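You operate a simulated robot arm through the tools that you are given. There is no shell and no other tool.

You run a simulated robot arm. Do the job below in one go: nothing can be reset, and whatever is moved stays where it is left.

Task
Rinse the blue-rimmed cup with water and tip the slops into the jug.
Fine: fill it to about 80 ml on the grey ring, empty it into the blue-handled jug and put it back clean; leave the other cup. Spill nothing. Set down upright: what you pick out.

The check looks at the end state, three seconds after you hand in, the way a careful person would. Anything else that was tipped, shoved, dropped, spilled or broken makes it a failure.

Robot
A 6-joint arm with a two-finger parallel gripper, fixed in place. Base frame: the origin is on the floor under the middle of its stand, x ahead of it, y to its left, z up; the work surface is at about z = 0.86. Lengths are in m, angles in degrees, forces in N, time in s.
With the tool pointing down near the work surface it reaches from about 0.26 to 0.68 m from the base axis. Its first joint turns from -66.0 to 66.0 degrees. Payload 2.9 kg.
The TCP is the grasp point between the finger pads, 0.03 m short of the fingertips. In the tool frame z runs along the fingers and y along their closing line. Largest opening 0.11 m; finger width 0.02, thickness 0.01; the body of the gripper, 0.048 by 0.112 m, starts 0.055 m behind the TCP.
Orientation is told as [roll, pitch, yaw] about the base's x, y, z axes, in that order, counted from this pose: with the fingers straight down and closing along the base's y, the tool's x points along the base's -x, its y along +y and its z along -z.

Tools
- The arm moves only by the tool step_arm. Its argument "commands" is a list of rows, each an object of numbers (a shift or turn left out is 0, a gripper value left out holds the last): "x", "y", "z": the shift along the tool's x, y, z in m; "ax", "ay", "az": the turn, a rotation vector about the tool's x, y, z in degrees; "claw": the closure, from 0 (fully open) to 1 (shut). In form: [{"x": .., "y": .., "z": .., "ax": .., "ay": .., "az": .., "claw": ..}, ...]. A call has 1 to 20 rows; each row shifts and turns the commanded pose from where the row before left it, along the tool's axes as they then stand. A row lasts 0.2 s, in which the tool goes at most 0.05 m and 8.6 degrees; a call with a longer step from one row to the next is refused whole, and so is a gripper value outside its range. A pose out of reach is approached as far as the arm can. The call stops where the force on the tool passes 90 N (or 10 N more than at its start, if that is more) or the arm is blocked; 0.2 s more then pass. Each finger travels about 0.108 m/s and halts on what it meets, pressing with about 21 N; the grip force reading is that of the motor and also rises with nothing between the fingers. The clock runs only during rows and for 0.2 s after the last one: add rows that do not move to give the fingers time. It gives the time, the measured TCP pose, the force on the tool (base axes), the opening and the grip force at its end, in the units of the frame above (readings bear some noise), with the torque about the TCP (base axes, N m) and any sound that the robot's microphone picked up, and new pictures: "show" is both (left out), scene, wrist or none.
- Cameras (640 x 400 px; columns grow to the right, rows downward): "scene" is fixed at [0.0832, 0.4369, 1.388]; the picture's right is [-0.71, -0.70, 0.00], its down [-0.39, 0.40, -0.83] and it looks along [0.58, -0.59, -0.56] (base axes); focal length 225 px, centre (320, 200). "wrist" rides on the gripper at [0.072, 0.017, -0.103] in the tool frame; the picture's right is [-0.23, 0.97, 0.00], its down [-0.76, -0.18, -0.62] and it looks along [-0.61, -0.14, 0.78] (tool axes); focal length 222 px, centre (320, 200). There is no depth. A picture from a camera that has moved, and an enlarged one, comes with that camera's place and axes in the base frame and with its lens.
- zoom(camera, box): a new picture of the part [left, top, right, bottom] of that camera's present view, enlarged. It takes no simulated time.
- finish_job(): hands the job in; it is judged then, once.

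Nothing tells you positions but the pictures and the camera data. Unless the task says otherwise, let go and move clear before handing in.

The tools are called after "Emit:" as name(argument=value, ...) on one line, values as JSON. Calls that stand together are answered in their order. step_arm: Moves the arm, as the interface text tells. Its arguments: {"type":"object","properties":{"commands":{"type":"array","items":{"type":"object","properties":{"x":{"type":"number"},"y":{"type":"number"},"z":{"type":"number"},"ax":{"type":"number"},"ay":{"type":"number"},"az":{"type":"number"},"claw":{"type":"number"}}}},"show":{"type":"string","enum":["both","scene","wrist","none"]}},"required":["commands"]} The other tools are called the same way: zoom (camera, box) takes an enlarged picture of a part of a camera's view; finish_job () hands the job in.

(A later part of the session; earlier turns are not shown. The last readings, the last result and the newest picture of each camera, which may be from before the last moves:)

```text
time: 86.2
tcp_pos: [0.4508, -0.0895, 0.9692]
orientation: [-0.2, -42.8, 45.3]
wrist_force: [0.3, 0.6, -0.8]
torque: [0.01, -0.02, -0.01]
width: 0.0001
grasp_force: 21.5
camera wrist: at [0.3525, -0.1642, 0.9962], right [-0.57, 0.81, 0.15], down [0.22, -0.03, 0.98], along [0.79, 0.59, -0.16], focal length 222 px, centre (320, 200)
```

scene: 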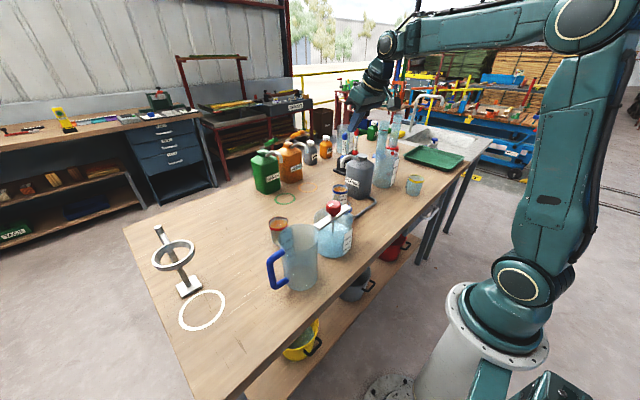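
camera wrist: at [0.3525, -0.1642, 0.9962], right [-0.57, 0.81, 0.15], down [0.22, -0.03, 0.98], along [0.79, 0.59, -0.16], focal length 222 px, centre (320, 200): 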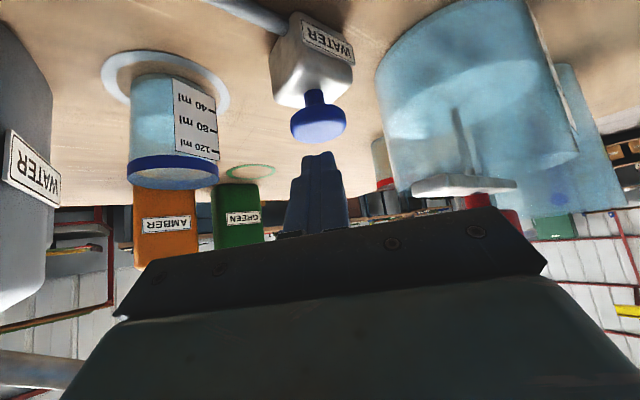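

Emit:
step_arm(commands=[{"x": 0.0016, "y": 0.0018, "z": 0.0043}, {}, {"x": 0.0098, "z": 0.0101}, {}, {}, {}, {}, {}, {"x": -0.0105, "z": -0.0108}, {}], show="wrist")

Emit:
zoom(camera="wrist", box=[112, 70, 240, 200])

Emit:
zoom(camera="scene", box=[330, 180, 350, 202])

```text
time: 88.4
tcp_pos: [0.4506, -0.0868, 0.9679]
orientation: [-0.3, -42.8, 45.2]
wrist_force: [-0.3, 0.1, 0.4]
torque: [0.02, -0.04, -0.01]
width: 0.0
grasp_force: 21.1
heard: click
camera wrist: at [0.3515, -0.1615, 0.9957], right [-0.57, 0.81, 0.15], down [0.22, -0.03, 0.98], along [0.79, 0.59, -0.16], focal length 222 px, centre (320, 200)
```

wrist: 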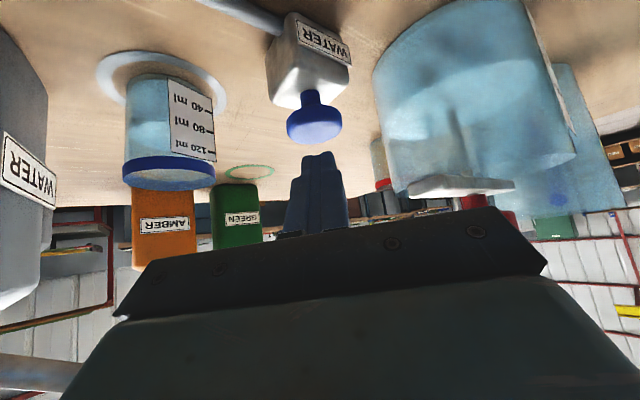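

```text
3.08 times, centred on (176, 135) of wrist
camera zoom: at [0.3515, -0.1615, 0.9957], right [-0.57, 0.81, 0.15], down [0.22, -0.03, 0.98], along [0.79, 0.59, -0.16], focal length 684 px, centre (763, 400)
```

zoom: 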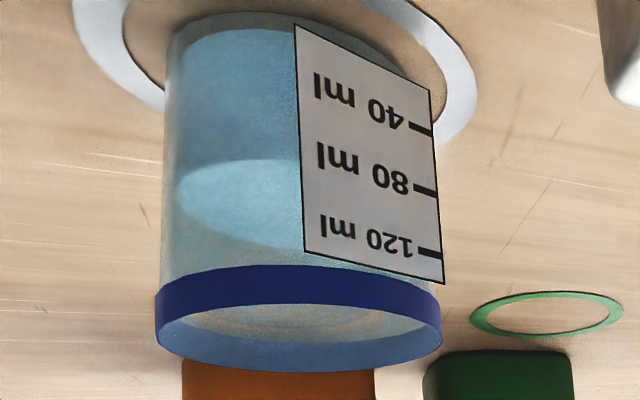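

```text
16.00 times, centred on (340, 191) of scene
camera zoom: at [0.0832, 0.4369, 1.388], right [-0.71, -0.7, 0.0], down [-0.39, 0.4, -0.83], along [0.58, -0.59, -0.56], focal length 3604 px, centre (0, 344)
```

zoom: 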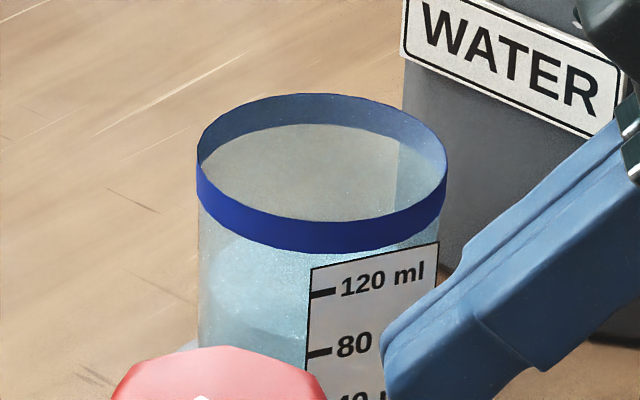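

That added roughly 10–12 ml, so about 75 ml now. I'll take the near-level reading again before deciding on a top-up.

Emit:
step_arm(commands=[{"x": -0.017, "z": -0.0183}, {"x": -0.017, "z": -0.0183}, {"x": 0.0145, "y": -0.0243, "z": -0.0135}, {"x": 0.0145, "y": -0.0243, "z": -0.0135}, {"ax": 5.1, "az": 5.5}, {"ax": 5.1, "az": 5.5}, {"ax": 5.1, "az": 5.5}, {"ax": 5.1, "az": 5.5}, {"ax": 5.1, "az": 5.5}, {"ax": 5.1, "az": 5.5}, {"claw": 0.45}, {"y": -0.004}, {"x": 0.0208, "z": 0.0223}, {"x": 0.0208, "z": 0.0223}, {"x": 0.0185, "z": 0.0198}, {}], show="wrist")

Emit:
zoom(camera="wrist", box=[298, 140, 362, 190])

```text
time: 91.8
tcp_pos: [0.4572, -0.1523, 0.9285]
orientation: [-0.3, -43.0, 0.3]
wrist_force: [0.2, 0.1, -0.1]
torque: [-0.02, 0.02, -0.04]
width: 0.0608
grasp_force: 0.0
camera wrist: at [0.3349, -0.1357, 0.9553], right [0.17, 0.97, 0.15], down [0.13, -0.17, 0.98], along [0.98, -0.14, -0.16], focal length 222 px, centre (320, 200)
```

wrist: 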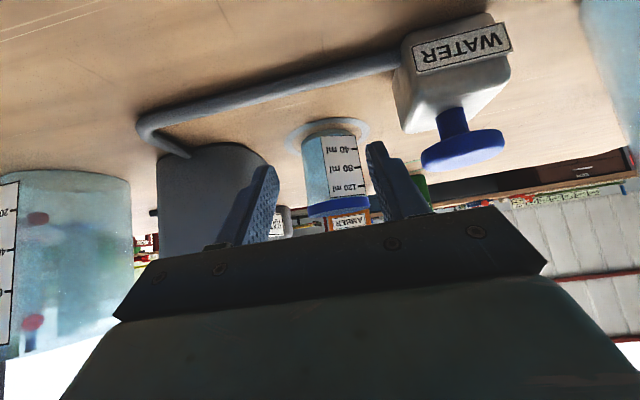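

```text
8.00 times, centred on (330, 165) of wrist
camera zoom: at [0.3349, -0.1357, 0.9553], right [0.17, 0.97, 0.15], down [0.13, -0.17, 0.98], along [0.98, -0.14, -0.16], focal length 1777 px, centre (240, 480)
```

zoom: 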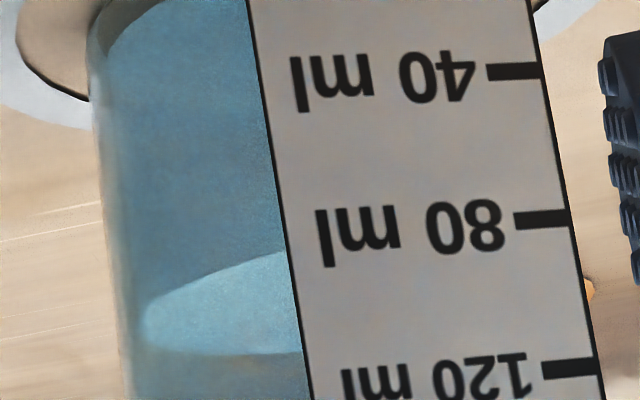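

It reads about 75 ml. I'll give one short top-up of a few millilitres to get closer to 80.

Emit:
step_arm(commands=[{"x": -0.0295, "z": -0.0316, "claw": 1}, {"x": -0.0295, "z": -0.0316}, {"ax": -5.1, "az": -5.5}, {"ax": -5.1, "az": -5.5}, {"ax": -5.1, "az": -5.5}, {"ax": -5.1, "az": -5.5}, {"ax": -5.1, "az": -5.5}, {"ax": -5.1, "az": -5.5}, {"x": 0.001, "y": 0.0248, "z": 0.031}, {"x": 0.001, "y": 0.0248, "z": 0.031}, {}], show="none")

```text
time: 94.2
tcp_pos: [0.4507, -0.0876, 0.967]
orientation: [-0.2, -42.8, 45.4]
wrist_force: [-0.3, 0.5, 0.2]
torque: [0.0, -0.03, 0.04]
width: 0.0
grasp_force: 20.7
```

Emit:
step_arm(commands=[{"x": 0.0014, "z": 0.0015}, {"x": 0.0098, "z": 0.0101}, {}, {}, {"x": -0.0105, "z": -0.0108}, {}], show="wrist")

Emit:
zoom(camera="wrist", box=[112, 70, 240, 200])

```text
time: 95.6
tcp_pos: [0.4483, -0.088, 0.9667]
orientation: [-0.3, -42.8, 45.4]
wrist_force: [-1.3, -0.8, -0.4]
torque: [0.0, 0.02, 0.02]
width: 0.0
grasp_force: 20.7
heard: click
camera wrist: at [0.3501, -0.1637, 0.9937], right [-0.57, 0.81, 0.15], down [0.22, -0.03, 0.98], along [0.79, 0.59, -0.16], focal length 222 px, centre (320, 200)
```

wrist: 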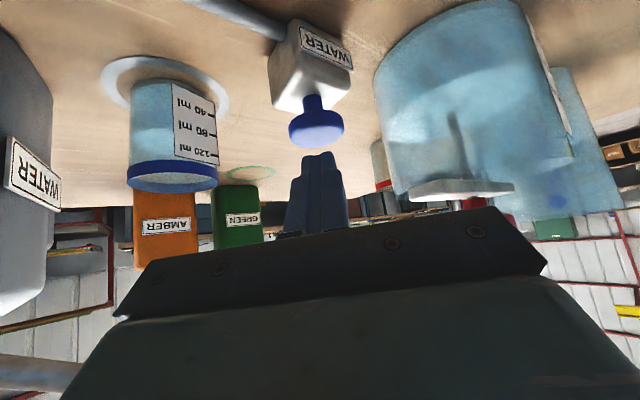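

```text
3.08 times, centred on (176, 135) of wrist
camera zoom: at [0.3501, -0.1637, 0.9937], right [-0.57, 0.81, 0.15], down [0.22, -0.03, 0.98], along [0.79, 0.59, -0.16], focal length 684 px, centre (763, 400)
```

zoom: 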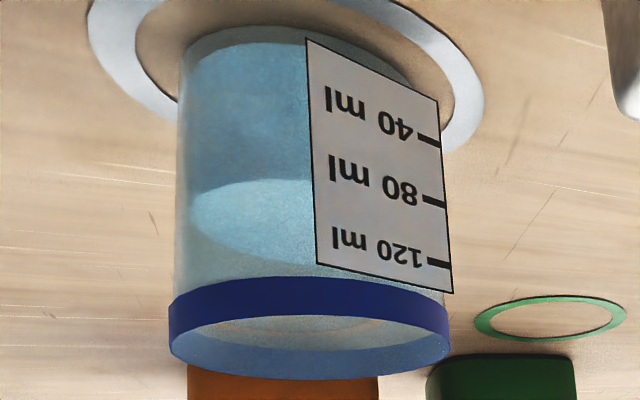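

The cup now holds about 80 ml. Before picking it up I'll do a dry run of the pouring motion above the jug with the empty gripper, to make sure the wrist can do it.

Emit:
step_arm(commands=[{"x": -0.0272, "z": -0.0293}, {"x": -0.0272, "z": -0.0293}, {"x": -0.0272, "z": -0.0293}, {"x": -0.0272, "z": -0.0293}, {"x": -0.0272, "z": -0.0293}, {"ax": 5.59, "az": 6.0}, {"ax": 5.59, "az": 6.0}, {"ax": 5.59, "az": 6.0}, {"ax": 5.59, "az": 6.0}, {"ax": 5.59, "az": 6.0}, {"ax": 5.59, "az": 6.0}, {"ax": 5.59, "az": 6.0}, {}], show="none")

Emit:
step_arm(commands=[{"x": 0.0137, "y": 0.038, "z": -0.0101}, {"x": 0.0137, "y": 0.038, "z": -0.0101}, {"x": 0.0137, "y": 0.038, "z": -0.0101}, {"x": 0.0137, "y": 0.038, "z": -0.0101}, {"x": 0.0137, "y": 0.038, "z": -0.0101}, {"x": 0.0137, "y": 0.038, "z": -0.0101}, {"x": 0.0137, "y": 0.038, "z": -0.0101}, {"x": 0.0137, "y": 0.038, "z": -0.0101}, {}, {}], show="both")

```text
time: 98.4
tcp_pos: [0.4491, -0.0872, 1.1663]
orientation: [-0.3, -43.2, -12.2]
wrist_force: [-0.4, -0.5, 0.5]
torque: [0.02, -0.03, 0.02]
width: 0.0
grasp_force: 20.9
```

```text
time: 100.6
tcp_pos: [0.3792, 0.24, 1.1509]
orientation: [-0.3, -43.2, -12.2]
wrist_force: [-0.3, -0.5, 1.1]
torque: [-0.03, -0.01, -0.01]
width: 0.0001
grasp_force: 21.3
camera wrist: at [0.2625, 0.2822, 1.1778], right [0.37, 0.92, 0.15], down [0.09, -0.2, 0.98], along [0.92, -0.35, -0.16], focal length 222 px, centre (320, 200)
```

scene: 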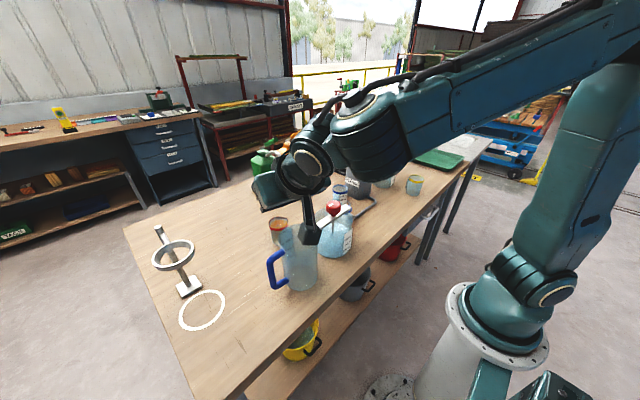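
wrist: 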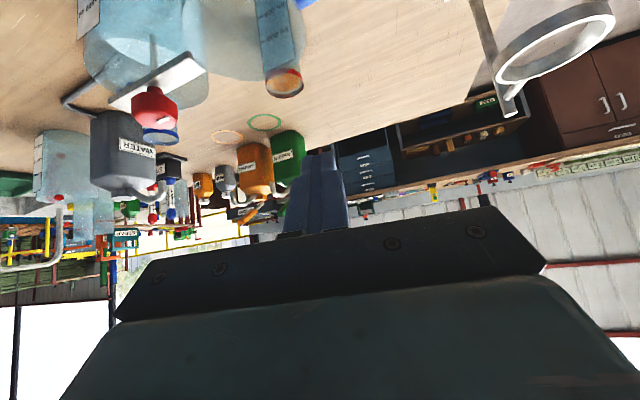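

I'm over the jug. Starting the dry-run tip rotation, first half.

Emit:
step_arm(commands=[{"ax": -3.48, "ay": 2.75, "az": 3.25}, {"ax": -3.48, "ay": 2.75, "az": 3.25}, {"ax": -3.48, "ay": 2.75, "az": 3.25}, {"ax": -3.48, "ay": 2.75, "az": 3.25}, {"ax": -3.48, "ay": 2.75, "az": 3.25}, {"ax": -3.48, "ay": 2.75, "az": 3.25}, {"ax": -3.48, "ay": 2.75, "az": 3.25}, {"ax": -3.48, "ay": 2.75, "az": 3.25}, {"ax": -3.48, "ay": 2.75, "az": 3.25}, {"ax": -3.48, "ay": 2.75, "az": 3.25}, {}], show="scene")

```text
time: 103.0
tcp_pos: [0.3829, 0.2377, 1.1488]
orientation: [45.3, -5.4, -32.9]
wrist_force: [-0.2, -0.2, 0.8]
torque: [0.01, -0.02, 0.02]
width: 0.0
grasp_force: 20.9
```

scene: 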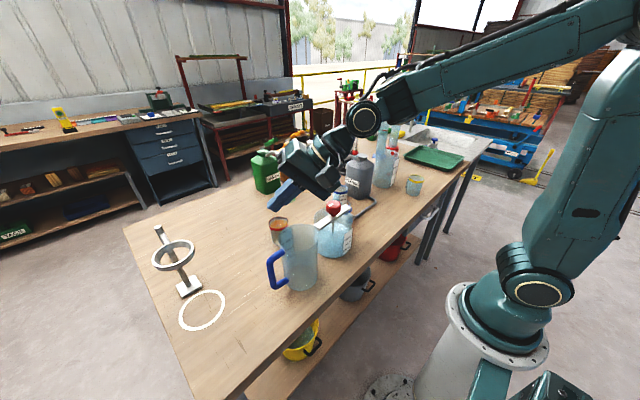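

Emit:
step_arm(commands=[{"ax": -3.48, "ay": 2.75, "az": 3.25}, {"ax": -3.48, "ay": 2.75, "az": 3.25}, {"ax": -3.48, "ay": 2.75, "az": 3.25}, {"ax": -3.48, "ay": 2.75, "az": 3.25}, {"ax": -3.48, "ay": 2.75, "az": 3.25}, {"ax": -3.48, "ay": 2.75, "az": 3.25}, {"ax": -3.48, "ay": 2.75, "az": 3.25}, {"ax": -3.48, "ay": 2.75, "az": 3.25}, {"ax": -3.48, "ay": 2.75, "az": 3.25}, {}], show="both")

```text
time: 105.2
tcp_pos: [0.3822, 0.2382, 1.1508]
orientation: [79.8, 31.6, -24.3]
wrist_force: [0.2, 0.7, -0.1]
torque: [-0.02, -0.02, -0.03]
width: 0.0002
grasp_force: 20.7
camera wrist: at [0.3019, 0.1656, 1.2186], right [0.7, -0.13, 0.7], down [0.29, -0.84, -0.45], along [0.65, 0.52, -0.55], focal length 222 px, centre (320, 200)
```

scene: 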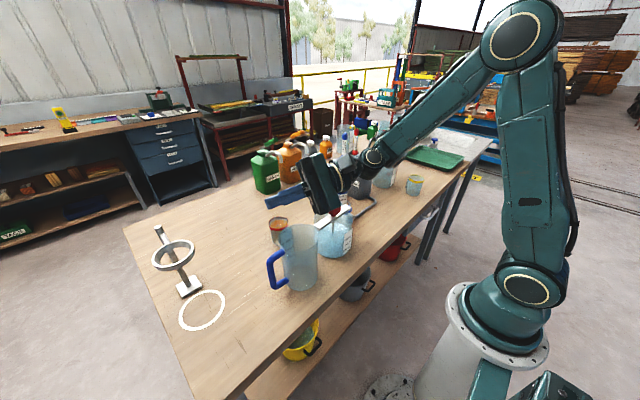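
wrist: 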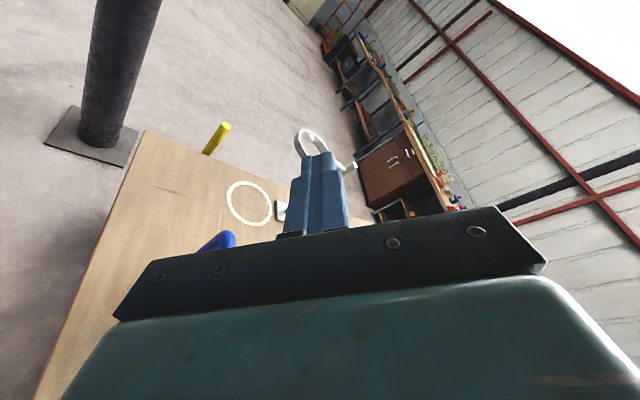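

The full tip is reachable. I'll also check the lower pour height and a few more degrees, still empty-handed.

Emit:
step_arm(commands=[{"x": -0.0144, "y": -0.0231, "z": 0.004}, {"x": -0.0144, "y": -0.0231, "z": 0.004}, {"ax": -3.48, "ay": 2.75, "az": 3.25}, {"ax": -3.48, "ay": 2.75, "az": 3.25}, {}], show="both")

Emit:
zoom(camera="scene", box=[230, 130, 390, 310])

```text
time: 106.4
tcp_pos: [0.3835, 0.2364, 1.097]
orientation: [86.8, 36.8, -20.5]
wrist_force: [0.0, 0.2, 0.7]
torque: [0.0, -0.01, 0.03]
width: 0.0
grasp_force: 21.2
out of reach, approached as far as the arm can: row 4
camera wrist: at [0.3051, 0.1561, 1.1582], right [0.73, -0.22, 0.64], down [0.27, -0.78, -0.57], along [0.62, 0.59, -0.51], focal length 222 px, centre (320, 200)
```

scene: 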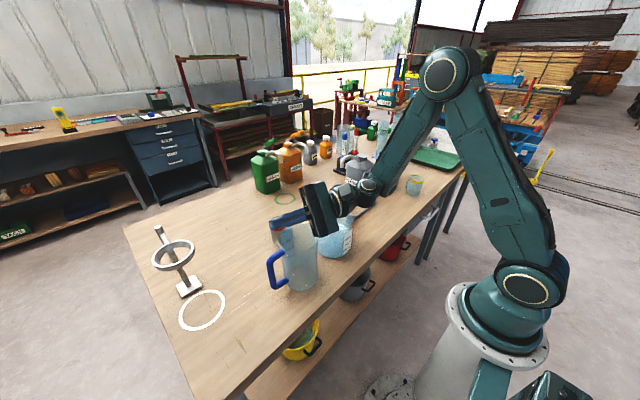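
wrist: 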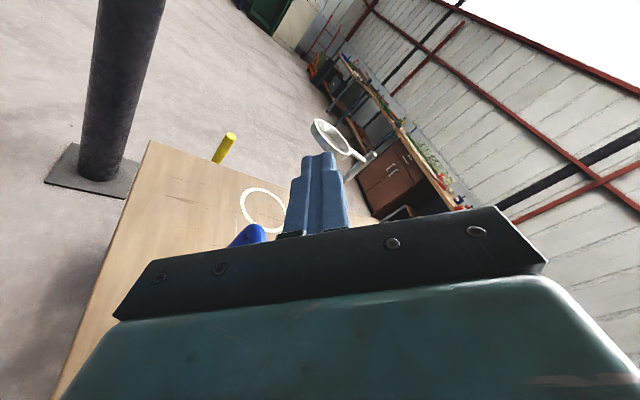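

```text
2.22 times, centred on (310, 220) of scene
camera zoom: at [0.0832, 0.4369, 1.388], right [-0.71, -0.7, 0.0], down [-0.39, 0.4, -0.83], along [0.58, -0.59, -0.56], focal length 501 px, centre (342, 156)
```

zoom: 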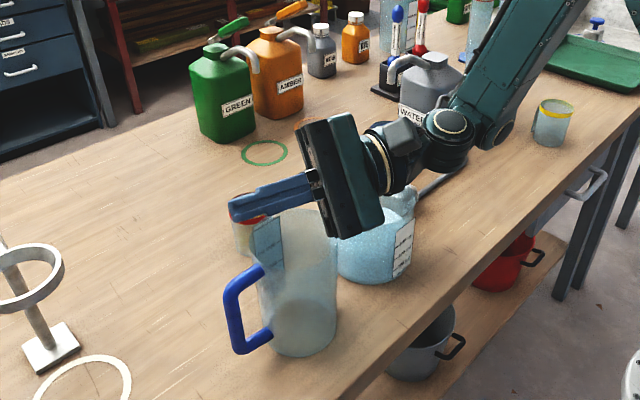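

The dry run works up to about 110° of tip at pour height with good clearance. I'll undo it and go back to fetch the cup.

Emit:
step_arm(commands=[{"x": 0.0161, "y": 0.0222, "z": -0.0016}, {"x": 0.0161, "y": 0.0222, "z": -0.0016}, {"ax": 3.48, "ay": -2.75, "az": -3.25}, {"ax": 3.48, "ay": -2.75, "az": -3.25}, {"ax": 3.48, "ay": -2.75, "az": -3.25}, {"ax": 3.48, "ay": -2.75, "az": -3.25}, {"ax": 3.48, "ay": -2.75, "az": -3.25}, {"ax": 3.48, "ay": -2.75, "az": -3.25}, {"ax": 3.48, "ay": -2.75, "az": -3.25}, {"ax": 3.48, "ay": -2.75, "az": -3.25}, {"ax": 3.48, "ay": -2.75, "az": -3.25}, {"ax": 3.48, "ay": -2.75, "az": -3.25}, {"ax": 3.48, "ay": -2.75, "az": -3.25}, {"ax": 3.48, "ay": -2.75, "az": -3.25}, {"ax": 3.48, "ay": -2.75, "az": -3.25}, {"ax": 3.48, "ay": -2.75, "az": -3.25}, {"ax": 3.48, "ay": -2.75, "az": -3.25}, {"ax": 3.48, "ay": -2.75, "az": -3.25}, {"ax": 3.48, "ay": -2.75, "az": -3.25}, {"ax": 3.48, "ay": -2.75, "az": -3.25}], show="none")

Emit:
step_arm(commands=[{"ax": 3.48, "ay": -2.75, "az": -3.25}, {"ax": 3.48, "ay": -2.75, "az": -3.25}, {}, {}], show="scene")

```text
time: 110.6
tcp_pos: [0.3821, 0.2355, 1.1497]
orientation: [13.7, -35.3, -21.1]
wrist_force: [0.4, 1.2, -0.2]
torque: [-0.05, -0.04, 0.0]
width: 0.0002
grasp_force: 20.5
```

```text
time: 111.6
tcp_pos: [0.3825, 0.2371, 1.1498]
orientation: [2.4, -41.7, -14.0]
wrist_force: [-0.6, 0.5, 0.2]
torque: [-0.02, 0.02, -0.01]
width: 0.0001
grasp_force: 20.6
```

scene: 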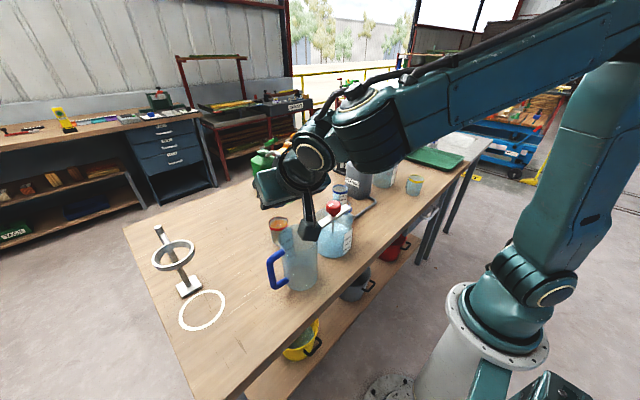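

Emit:
step_arm(commands=[{"ax": 1.75, "ay": -1.35, "az": -1.6}, {"ax": -4.1, "az": -4.4}, {"ax": -4.1, "az": -4.4}, {"x": -0.0061, "y": -0.043, "z": 0.0052}, {"x": -0.0061, "y": -0.043, "z": 0.0052}, {"x": -0.0061, "y": -0.043, "z": 0.0052}, {"x": -0.0061, "y": -0.043, "z": 0.0052}, {"x": -0.0061, "y": -0.043, "z": 0.0052}, {"x": -0.0061, "y": -0.043, "z": 0.0052}, {"x": -0.0061, "y": -0.043, "z": 0.0052}, {"x": -0.0061, "y": -0.043, "z": 0.0052}, {"x": -0.0061, "y": -0.043, "z": 0.0052}, {"claw": 0.3}, {}], show="wrist")

```text
time: 114.6
tcp_pos: [0.4552, -0.1489, 1.158]
orientation: [-0.9, -42.9, 0.3]
wrist_force: [0.1, -0.8, -0.5]
torque: [0.02, 0.0, 0.01]
width: 0.0769
grasp_force: 0.0
camera wrist: at [0.3319, -0.1309, 1.1854], right [0.17, 0.97, 0.14], down [0.13, -0.17, 0.98], along [0.98, -0.15, -0.16], focal length 222 px, centre (320, 200)
```

wrist: 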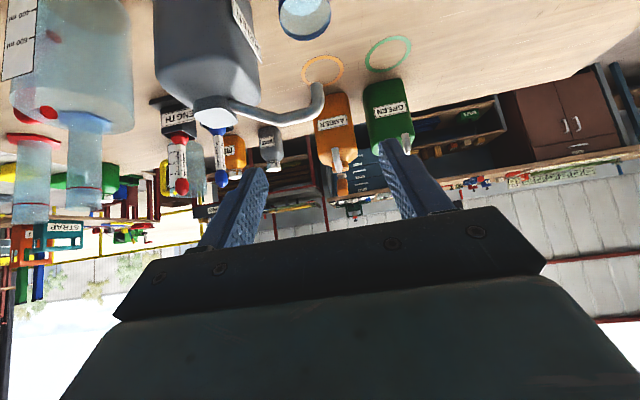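

Emit:
step_arm(commands=[{"ax": -0.65}, {"x": 0.0273, "z": 0.0312}, {"x": 0.0273, "z": 0.0312}, {"x": 0.0273, "z": 0.0312}, {"x": 0.0273, "z": 0.0312}, {}, {}], show="wrist")

Emit:
zoom(camera="wrist", box=[220, 30, 440, 200])

```text
time: 116.2
tcp_pos: [0.4587, -0.1511, 0.9905]
orientation: [-0.3, -42.8, 0.2]
wrist_force: [0.4, 0.0, 0.3]
torque: [-0.01, 0.0, 0.01]
width: 0.0769
grasp_force: 0.1
camera wrist: at [0.3358, -0.1344, 1.0169], right [0.17, 0.97, 0.15], down [0.13, -0.17, 0.98], along [0.98, -0.14, -0.16], focal length 222 px, centre (320, 200)
```

wrist: 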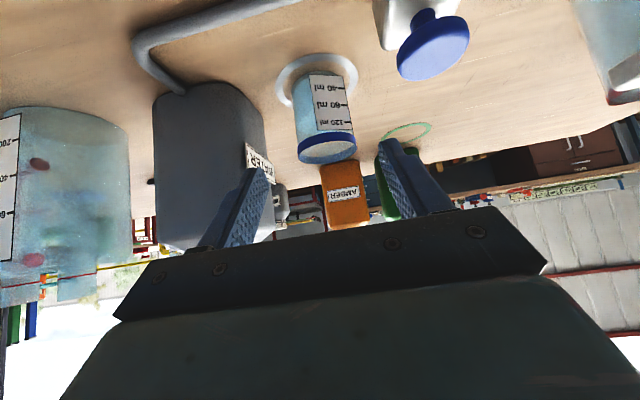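

```text
2.35 times, centred on (330, 115) of wrist
camera zoom: at [0.3358, -0.1344, 1.0169], right [0.17, 0.97, 0.15], down [0.13, -0.17, 0.98], along [0.98, -0.14, -0.16], focal length 523 px, centre (296, 400)
```

zoom: 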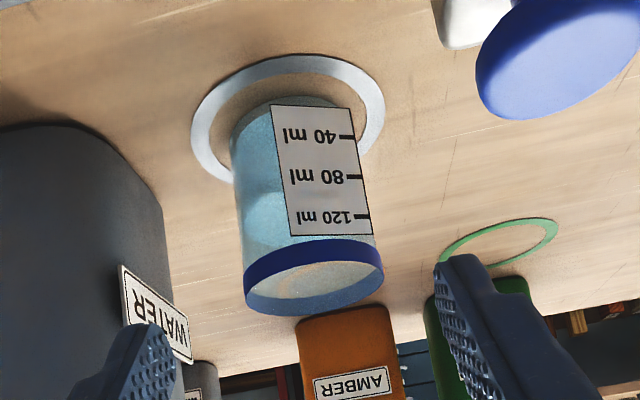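

Aligned with the cup. Moving in along the finger direction.

Emit:
step_arm(commands=[{"x": -0.0003, "y": 0.0002, "z": 0.025}, {"x": -0.0003, "y": 0.0002, "z": 0.025}, {"x": -0.0004, "y": 0.0003, "z": 0.025}, {"x": -0.0004, "y": 0.0003, "z": 0.025}, {}], show="wrist")

```text
time: 117.4
tcp_pos: [0.5255, -0.1511, 0.92]
orientation: [-0.2, -42.9, 0.2]
wrist_force: [-1.1, 1.0, 0.2]
torque: [-0.01, -0.01, -0.02]
width: 0.077
grasp_force: 0.0
camera wrist: at [0.4034, -0.1338, 0.9471], right [0.17, 0.97, 0.15], down [0.13, -0.18, 0.98], along [0.98, -0.14, -0.16], focal length 222 px, centre (320, 200)
```

wrist: 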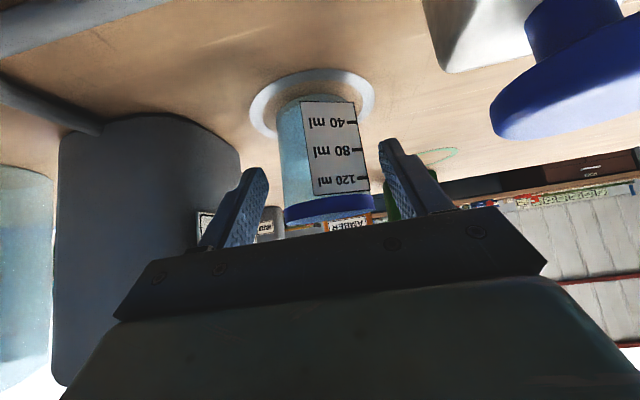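

Emit:
step_arm(commands=[{"x": -0.0005, "y": 0.0006, "z": 0.0142}, {"x": -0.0005, "y": 0.0006, "z": 0.0141}, {}], show="wrist")

Emit:
zoom(camera="wrist", box=[250, 80, 400, 240])

```text
time: 118.2
tcp_pos: [0.5455, -0.1498, 0.9006]
orientation: [-0.2, -42.9, 0.3]
wrist_force: [0.3, -0.2, -0.9]
torque: [0.0, 0.0, -0.02]
width: 0.0769
grasp_force: 0.0
camera wrist: at [0.4227, -0.1325, 0.9276], right [0.17, 0.97, 0.15], down [0.13, -0.17, 0.98], along [0.98, -0.14, -0.16], focal length 222 px, centre (320, 200)
```

wrist: 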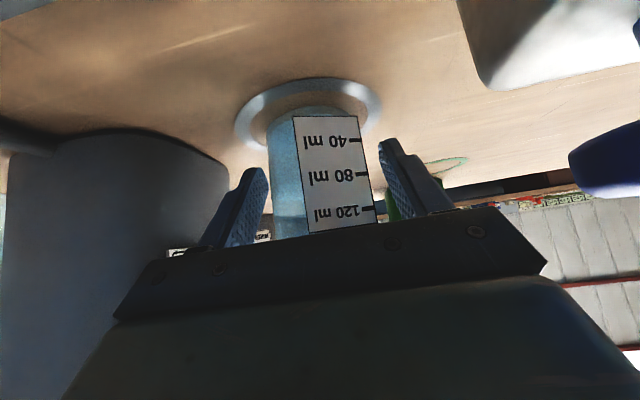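

```text
2.50 times, centred on (325, 160) of wrist
camera zoom: at [0.4227, -0.1325, 0.9276], right [0.17, 0.97, 0.15], down [0.13, -0.17, 0.98], along [0.98, -0.14, -0.16], focal length 555 px, centre (308, 300)
```

zoom: 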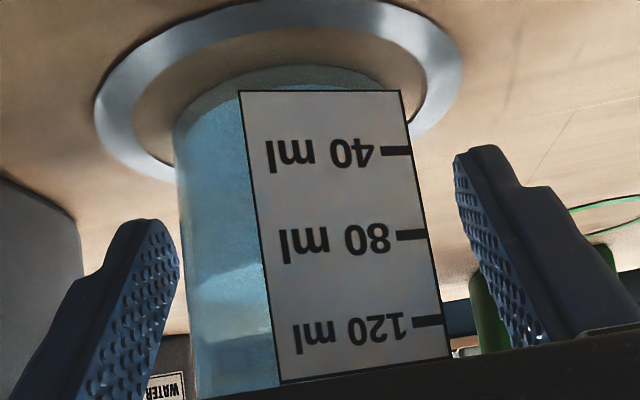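

The scale now reads about 80 ml once parallax is taken into account. Closing on the cup gently.

Emit:
step_arm(commands=[{"claw": 0.42}, {"claw": 0.5}, {"claw": 0.6}, {"claw": 1}, {"claw": 1}, {}], show="wrist")

```text
time: 119.6
tcp_pos: [0.5458, -0.1484, 0.9]
orientation: [-0.1, -42.9, 0.1]
wrist_force: [0.0, -0.6, 0.5]
torque: [-0.03, 0.01, 0.0]
width: 0.0538
grasp_force: 21.1
camera wrist: at [0.4226, -0.1325, 0.9276], right [0.17, 0.97, 0.15], down [0.13, -0.17, 0.98], along [0.98, -0.14, -0.16], focal length 222 px, centre (320, 200)
```

wrist: 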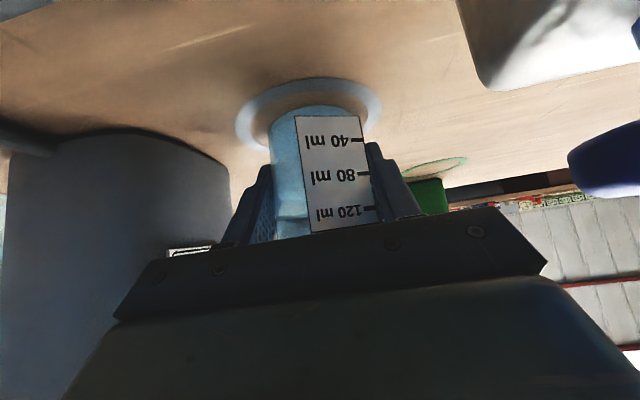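

Firm grip. I'll lift a little and slide back out from under the spout smoothly.

Emit:
step_arm(commands=[{"x": -0.0034, "z": -0.0037}, {"x": 0.0028, "z": -0.008}, {"x": 0.0047, "z": -0.0126}, {"x": 0.0056, "z": -0.0175}, {"x": 0.0056, "z": -0.0175}, {"x": 0.0056, "z": -0.0175}, {"x": 0.005, "z": -0.0154}, {"x": 0.005, "z": -0.0154}, {}, {}], show="both")

```text
time: 121.8
tcp_pos: [0.4517, -0.1498, 0.9584]
orientation: [-0.2, -43.0, 0.2]
wrist_force: [0.0, -0.5, -0.6]
torque: [0.0, -0.04, 0.0]
width: 0.0541
grasp_force: 21.5
camera wrist: at [0.3283, -0.132, 0.9853], right [0.17, 0.97, 0.15], down [0.13, -0.18, 0.98], along [0.98, -0.14, -0.16], focal length 222 px, centre (320, 200)
```

scene: 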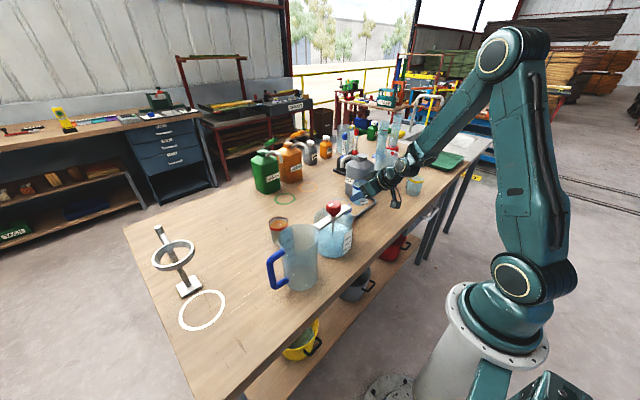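
wrist: 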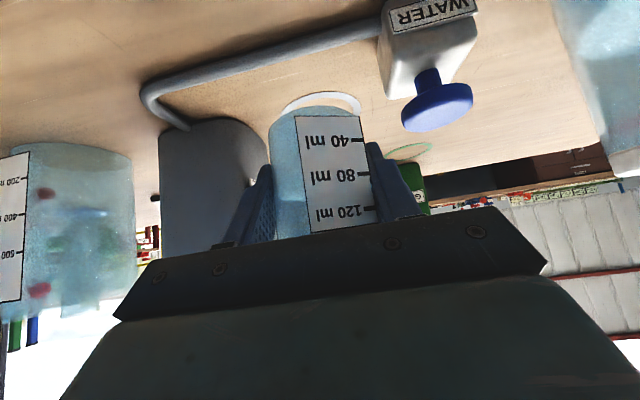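

The cup is clear of the spout and upright. Rising slowly so nothing sloshes.

Emit:
step_arm(commands=[{"x": -0.0055, "z": -0.0058}, {"x": -0.0095, "z": -0.0102}, {"x": -0.0136, "z": -0.0146}, {"x": -0.0136, "z": -0.0146}, {"x": -0.0136, "z": -0.0146}, {"x": -0.0136, "z": -0.0146}, {"x": -0.0136, "z": -0.0146}, {"x": -0.0136, "z": -0.0146}, {"x": -0.0136, "z": -0.0146}, {"x": -0.0136, "z": -0.0146}, {"x": -0.0082, "z": -0.0088}, {"x": -0.0041, "z": -0.0044}, {}, {}], show="scene")

```text
time: 124.8
tcp_pos: [0.4519, -0.1494, 1.1569]
orientation: [-0.2, -42.9, 0.2]
wrist_force: [0.4, 0.3, -1.3]
torque: [0.03, 0.02, 0.01]
width: 0.0537
grasp_force: 21.0
```

scene: 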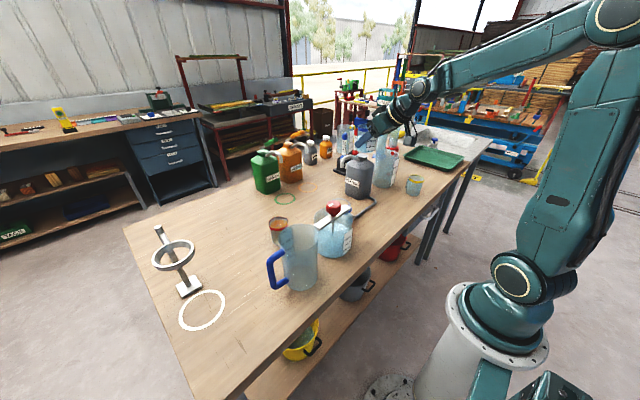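

Turning slowly to the pouring yaw and carrying the cup over to the jug, well above everything.

Emit:
step_arm(commands=[{"ax": 1.4, "az": 1.5}, {"ax": 2.05, "az": 2.2}, {"ax": 2.05, "az": 2.2}, {"ax": 1.7, "az": 1.8}, {"ax": 1.0, "az": 1.1}, {}], show="none")

Emit:
step_arm(commands=[{"x": 0.0029, "y": 0.0092, "z": -0.0026}, {"x": 0.0052, "y": 0.0166, "z": -0.0047}, {"x": 0.0072, "y": 0.0231, "z": -0.0065}, {"x": 0.0072, "y": 0.0231, "z": -0.0065}, {"x": 0.0072, "y": 0.0231, "z": -0.0065}, {"x": 0.0072, "y": 0.0231, "z": -0.0065}, {"x": 0.0072, "y": 0.0231, "z": -0.0065}, {"x": 0.0072, "y": 0.0231, "z": -0.0065}, {"x": 0.0072, "y": 0.0231, "z": -0.0065}, {"x": 0.0072, "y": 0.0231, "z": -0.0065}, {"x": 0.0072, "y": 0.0231, "z": -0.0065}, {"x": 0.0072, "y": 0.0231, "z": -0.0065}, {"x": 0.0072, "y": 0.0231, "z": -0.0065}, {"x": 0.0072, "y": 0.0231, "z": -0.0065}, {"x": 0.0072, "y": 0.0231, "z": -0.0065}, {"x": 0.0072, "y": 0.0231, "z": -0.0065}, {"x": 0.0043, "y": 0.0138, "z": -0.0039}, {"x": 0.0023, "y": 0.0074, "z": -0.0021}, {}, {}], show="both")

```text
time: 126.2
tcp_pos: [0.451, -0.1488, 1.1573]
orientation: [-0.2, -43.0, -12.0]
wrist_force: [0.1, 0.0, -1.6]
torque: [-0.01, 0.02, -0.01]
width: 0.0538
grasp_force: 21.3
```

```text
time: 130.4
tcp_pos: [0.3749, 0.2464, 1.1524]
orientation: [-0.1, -42.9, -11.8]
wrist_force: [-1.2, 0.7, -1.4]
torque: [0.0, 0.01, -0.01]
width: 0.0535
grasp_force: 21.3
camera wrist: at [0.2576, 0.2887, 1.1807], right [0.36, 0.92, 0.15], down [0.09, -0.2, 0.98], along [0.93, -0.34, -0.16], focal length 222 px, centre (320, 200)
```

scene: 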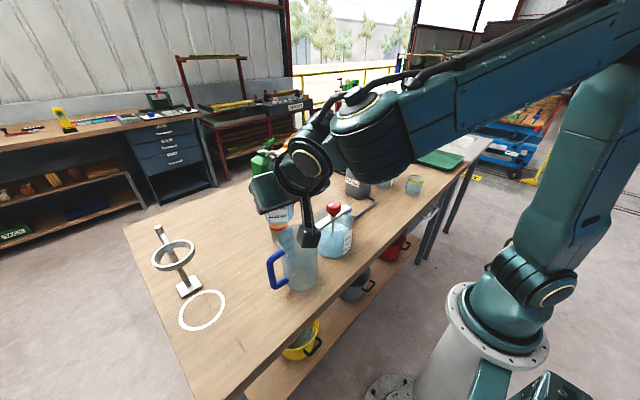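
wrist: 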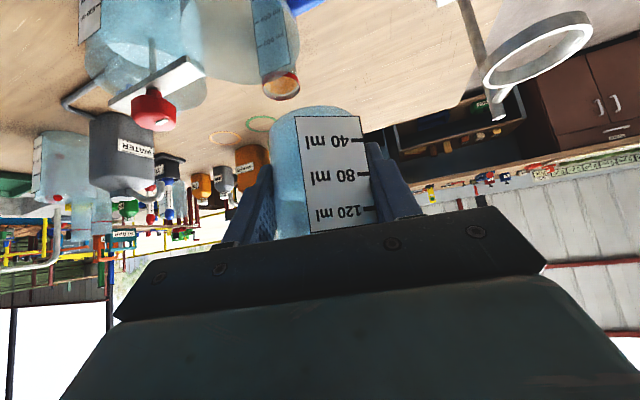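

Lowering to the pouring height beside and above the jug mouth.

Emit:
step_arm(commands=[{"x": 0.004, "z": 0.0045}, {"x": 0.0085, "y": -0.0004, "z": 0.01}, {"x": 0.0095, "y": -0.0005, "z": 0.0115}, {"x": 0.0085, "y": -0.0004, "z": 0.01}, {"x": 0.0047, "z": 0.0056}, {}, {}], show="scene")

Emit:
zoom(camera="scene", box=[240, 160, 360, 310])

```text
time: 132.0
tcp_pos: [0.3772, 0.2429, 1.0974]
orientation: [-0.2, -42.9, -11.8]
wrist_force: [0.1, 0.3, -0.6]
torque: [-0.03, -0.01, -0.01]
width: 0.0542
grasp_force: 21.0
```

scene: 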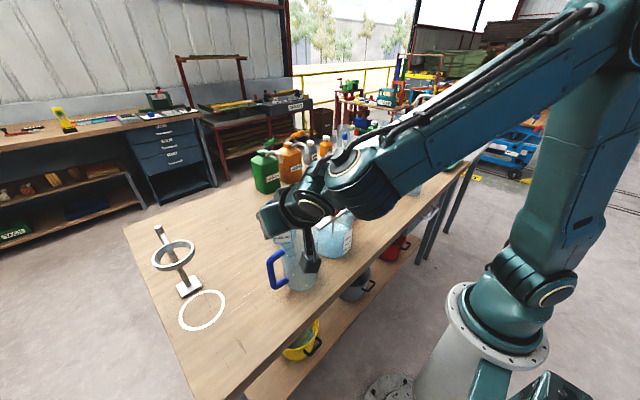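

```text
2.67 times, centred on (300, 235) of scene
camera zoom: at [0.0832, 0.4369, 1.388], right [-0.71, -0.7, 0.0], down [-0.39, 0.4, -0.83], along [0.58, -0.59, -0.56], focal length 601 px, centre (373, 107)
```

zoom: 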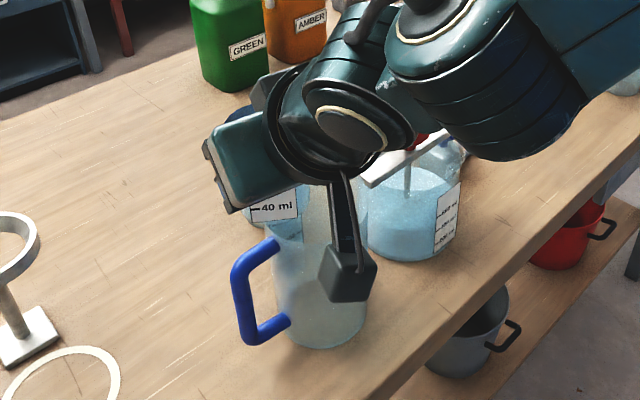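

In position, about 8 cm above the rim and offset so the lip will be over the mouth. Tipping gently to just before the pour starts.

Emit:
step_arm(commands=[{"ax": -1.27, "ay": 1.0, "az": 1.18}, {"ax": -2.53, "ay": 2.0, "az": 2.36}, {"ax": -2.53, "ay": 2.0, "az": 2.36}, {"ax": -2.53, "ay": 2.0, "az": 2.36}, {"ax": -2.53, "ay": 2.0, "az": 2.36}, {"ax": -2.53, "ay": 2.0, "az": 2.36}, {"ax": -2.53, "ay": 2.0, "az": 2.36}, {"ax": -2.53, "ay": 2.0, "az": 2.36}, {"ax": -2.53, "ay": 2.0, "az": 2.36}, {"ax": -2.53, "ay": 2.0, "az": 2.36}, {"ax": -1.27, "ay": 1.0, "az": 1.18}, {}], show="both")

Emit:
zoom(camera="scene", box=[240, 150, 360, 300])

```text
time: 134.6
tcp_pos: [0.378, 0.2429, 1.0993]
orientation: [35.4, -16.7, -30.5]
wrist_force: [-0.5, 0.1, -1.5]
torque: [-0.01, 0.0, -0.01]
width: 0.0538
grasp_force: 21.0
camera wrist: at [0.2716, 0.2529, 1.1689], right [0.45, 0.66, 0.61], down [0.27, -0.75, 0.61], along [0.85, -0.11, -0.52], focal length 222 px, centre (320, 200)
```

scene: 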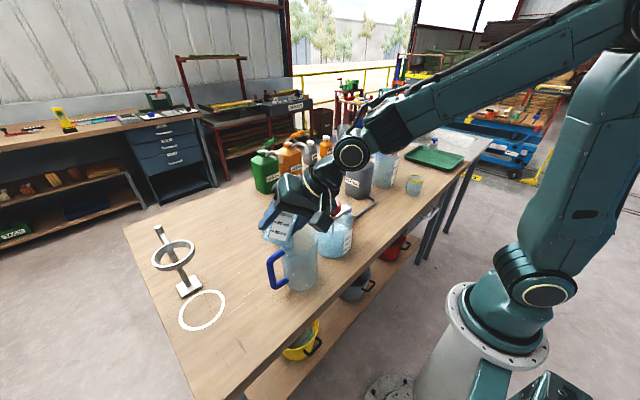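
wrist: 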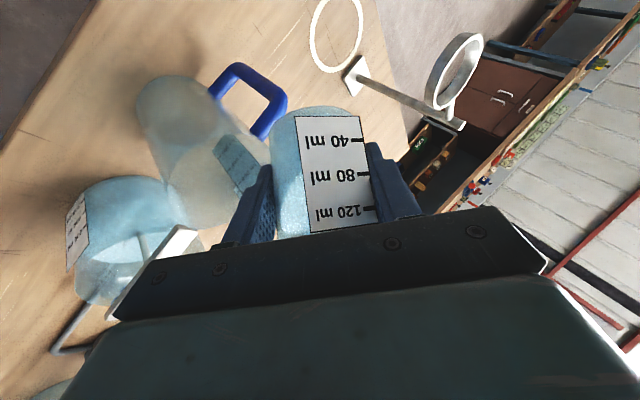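

```text
2.67 times, centred on (300, 225) of scene
camera zoom: at [0.0832, 0.4369, 1.388], right [-0.71, -0.7, 0.0], down [-0.39, 0.4, -0.83], along [0.58, -0.59, -0.56], focal length 601 px, centre (373, 133)
```

zoom: 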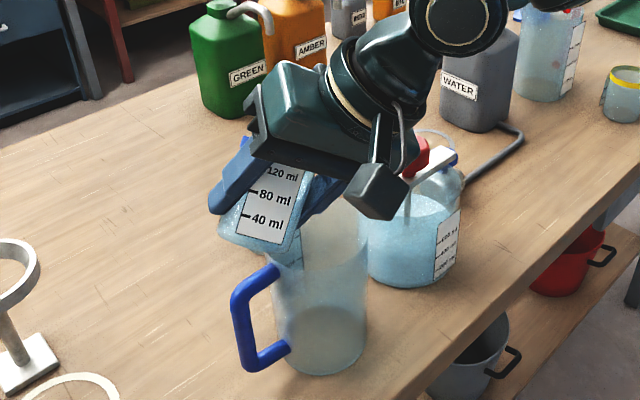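

The lip is over the jug's mouth and the cup is tilted about 40°. Continuing the pour slowly.

Emit:
step_arm(commands=[{"ax": -1.9, "ay": 1.5, "az": 1.77}, {"ax": -1.9, "ay": 1.5, "az": 1.77}, {"ax": -1.9, "ay": 1.5, "az": 1.77}, {"ax": -1.9, "ay": 1.5, "az": 1.77}, {"ax": -1.9, "ay": 1.5, "az": 1.77}, {"ax": -1.9, "ay": 1.5, "az": 1.77}], show="both")

Emit:
zoom(camera="scene", box=[240, 150, 360, 300])

```text
time: 136.0
tcp_pos: [0.3777, 0.2433, 1.0993]
orientation: [47.2, -2.8, -32.7]
wrist_force: [-0.1, 0.3, -1.1]
torque: [-0.03, -0.01, 0.02]
width: 0.0536
grasp_force: 21.3
camera wrist: at [0.2789, 0.2299, 1.1792], right [0.52, 0.46, 0.72], down [0.32, -0.89, 0.33], along [0.8, 0.06, -0.6], focal length 222 px, centre (320, 200)
```

scene: 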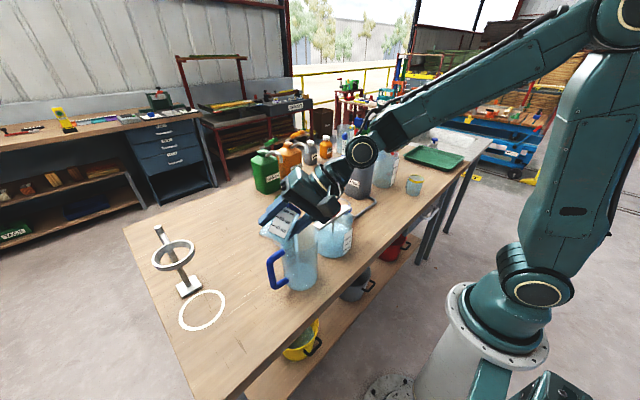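
wrist: 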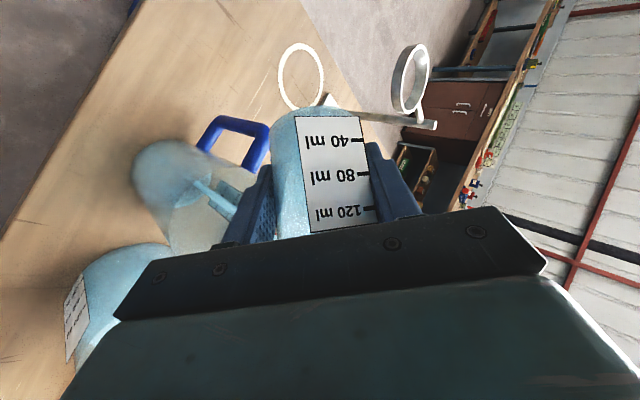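

```text
2.67 times, centred on (300, 225) of scene
camera zoom: at [0.0832, 0.4369, 1.388], right [-0.71, -0.7, 0.0], down [-0.39, 0.4, -0.83], along [0.58, -0.59, -0.56], focal length 601 px, centre (373, 133)
```

zoom: 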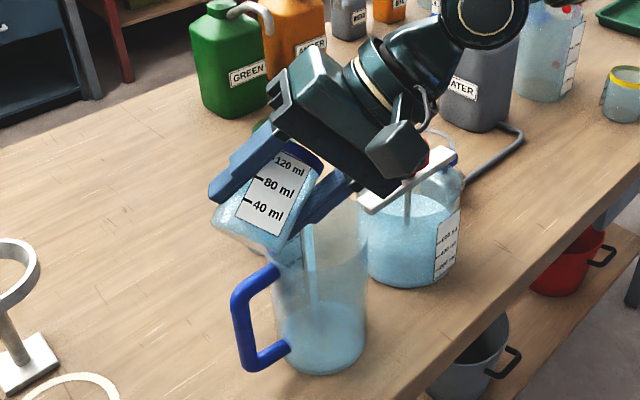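

The stream is falling inside the jug and water is collecting at its bottom. I'll keep tipping slowly.

Emit:
step_arm(commands=[{"ax": -1.9, "ay": 1.5, "az": 1.77}, {"ax": -1.9, "ay": 1.5, "az": 1.77}, {"ax": -1.9, "ay": 1.5, "az": 1.77}, {"ax": -1.9, "ay": 1.5, "az": 1.77}, {"ax": -1.9, "ay": 1.5, "az": 1.77}, {"ax": -1.9, "ay": 1.5, "az": 1.77}], show="both")

Emit:
zoom(camera="scene", box=[240, 150, 360, 300])

```text
time: 137.4
tcp_pos: [0.3768, 0.2429, 1.0988]
orientation: [58.8, 11.0, -31.9]
wrist_force: [-0.4, 0.0, -0.4]
torque: [0.02, 0.01, -0.02]
width: 0.0536
grasp_force: 21.0
camera wrist: at [0.2864, 0.2063, 1.1808], right [0.59, 0.23, 0.77], down [0.33, -0.94, 0.02], along [0.73, 0.24, -0.63], focal length 222 px, centre (320, 200)
```

scene: 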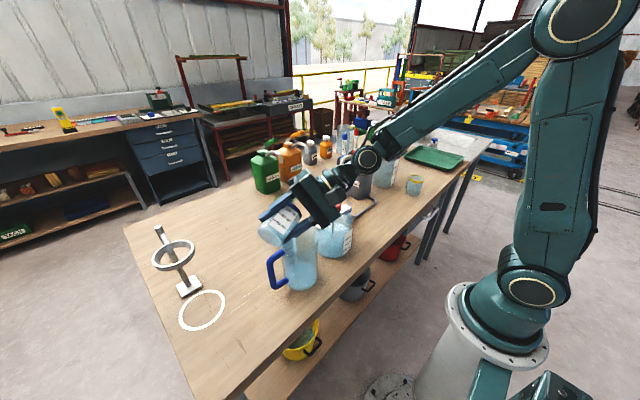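
wrist: 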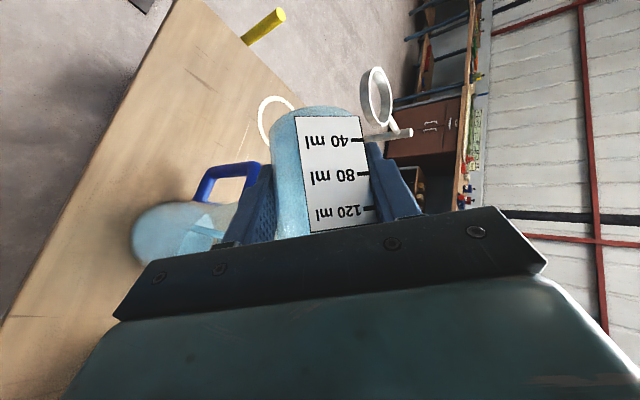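

```text
2.67 times, centred on (300, 225) of scene
camera zoom: at [0.0832, 0.4369, 1.388], right [-0.71, -0.7, 0.0], down [-0.39, 0.4, -0.83], along [0.58, -0.59, -0.56], focal length 601 px, centre (373, 133)
```

zoom: 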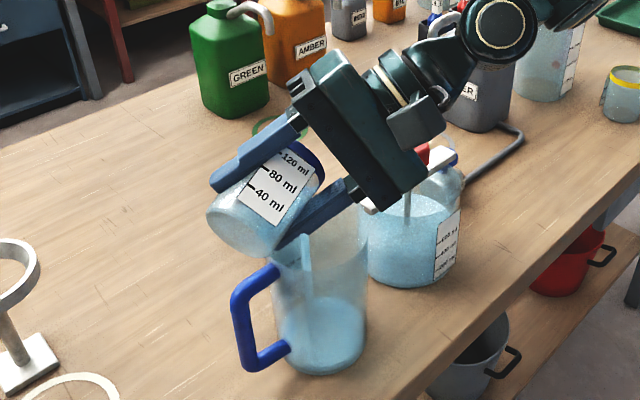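

Emit:
step_arm(commands=[{"ax": -1.9, "ay": 1.5, "az": 1.77, "x": -0.0012, "z": -0.0012}, {"ax": -1.9, "ay": 1.5, "az": 1.77, "x": -0.0012, "z": -0.0012}, {"ax": -1.9, "ay": 1.5, "az": 1.77, "x": -0.0012, "z": -0.0012}, {"ax": -1.9, "ay": 1.5, "az": 1.77, "x": -0.0012, "z": -0.0012}, {"ax": -1.9, "ay": 1.5, "az": 1.77, "x": -0.0012, "z": -0.0012}, {"ax": -1.9, "ay": 1.5, "az": 1.77, "x": -0.0012, "z": -0.0012}, {}], show="both")

Emit:
zoom(camera="scene", box=[240, 150, 360, 300])

```text
time: 139.0
tcp_pos: [0.3829, 0.2342, 1.1006]
orientation: [71.3, 24.4, -28.0]
wrist_force: [0.3, -0.6, -0.1]
torque: [0.01, 0.0, 0.0]
width: 0.0534
grasp_force: 20.9
camera wrist: at [0.2986, 0.1741, 1.1755], right [0.67, 0.0, 0.75], down [0.32, -0.9, -0.29], along [0.67, 0.43, -0.6], focal length 222 px, centre (320, 200)
```

scene: 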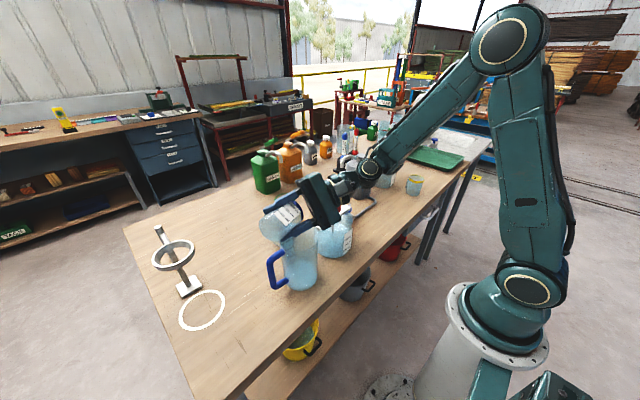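
wrist: 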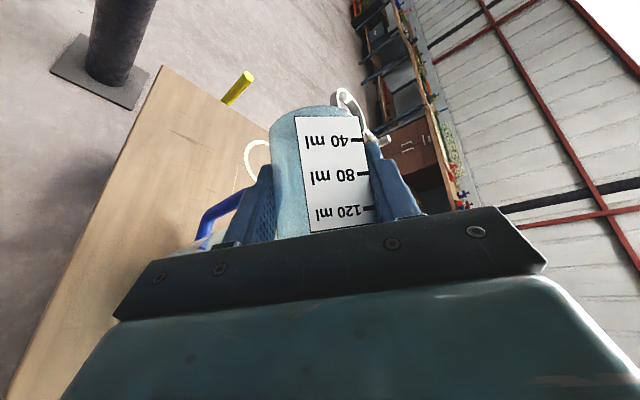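

```text
2.67 times, centred on (300, 225) of scene
camera zoom: at [0.0832, 0.4369, 1.388], right [-0.71, -0.7, 0.0], down [-0.39, 0.4, -0.83], along [0.58, -0.59, -0.56], focal length 601 px, centre (373, 133)
```

zoom: 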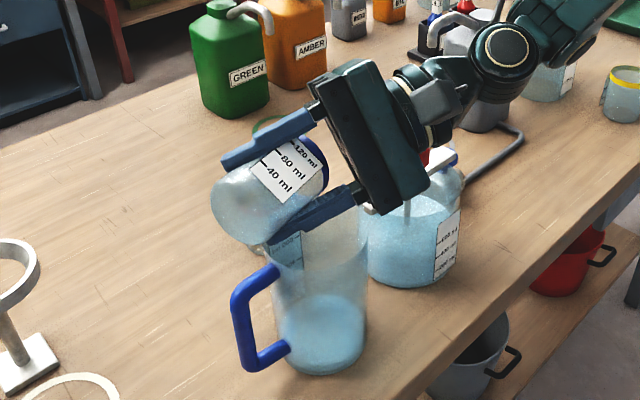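

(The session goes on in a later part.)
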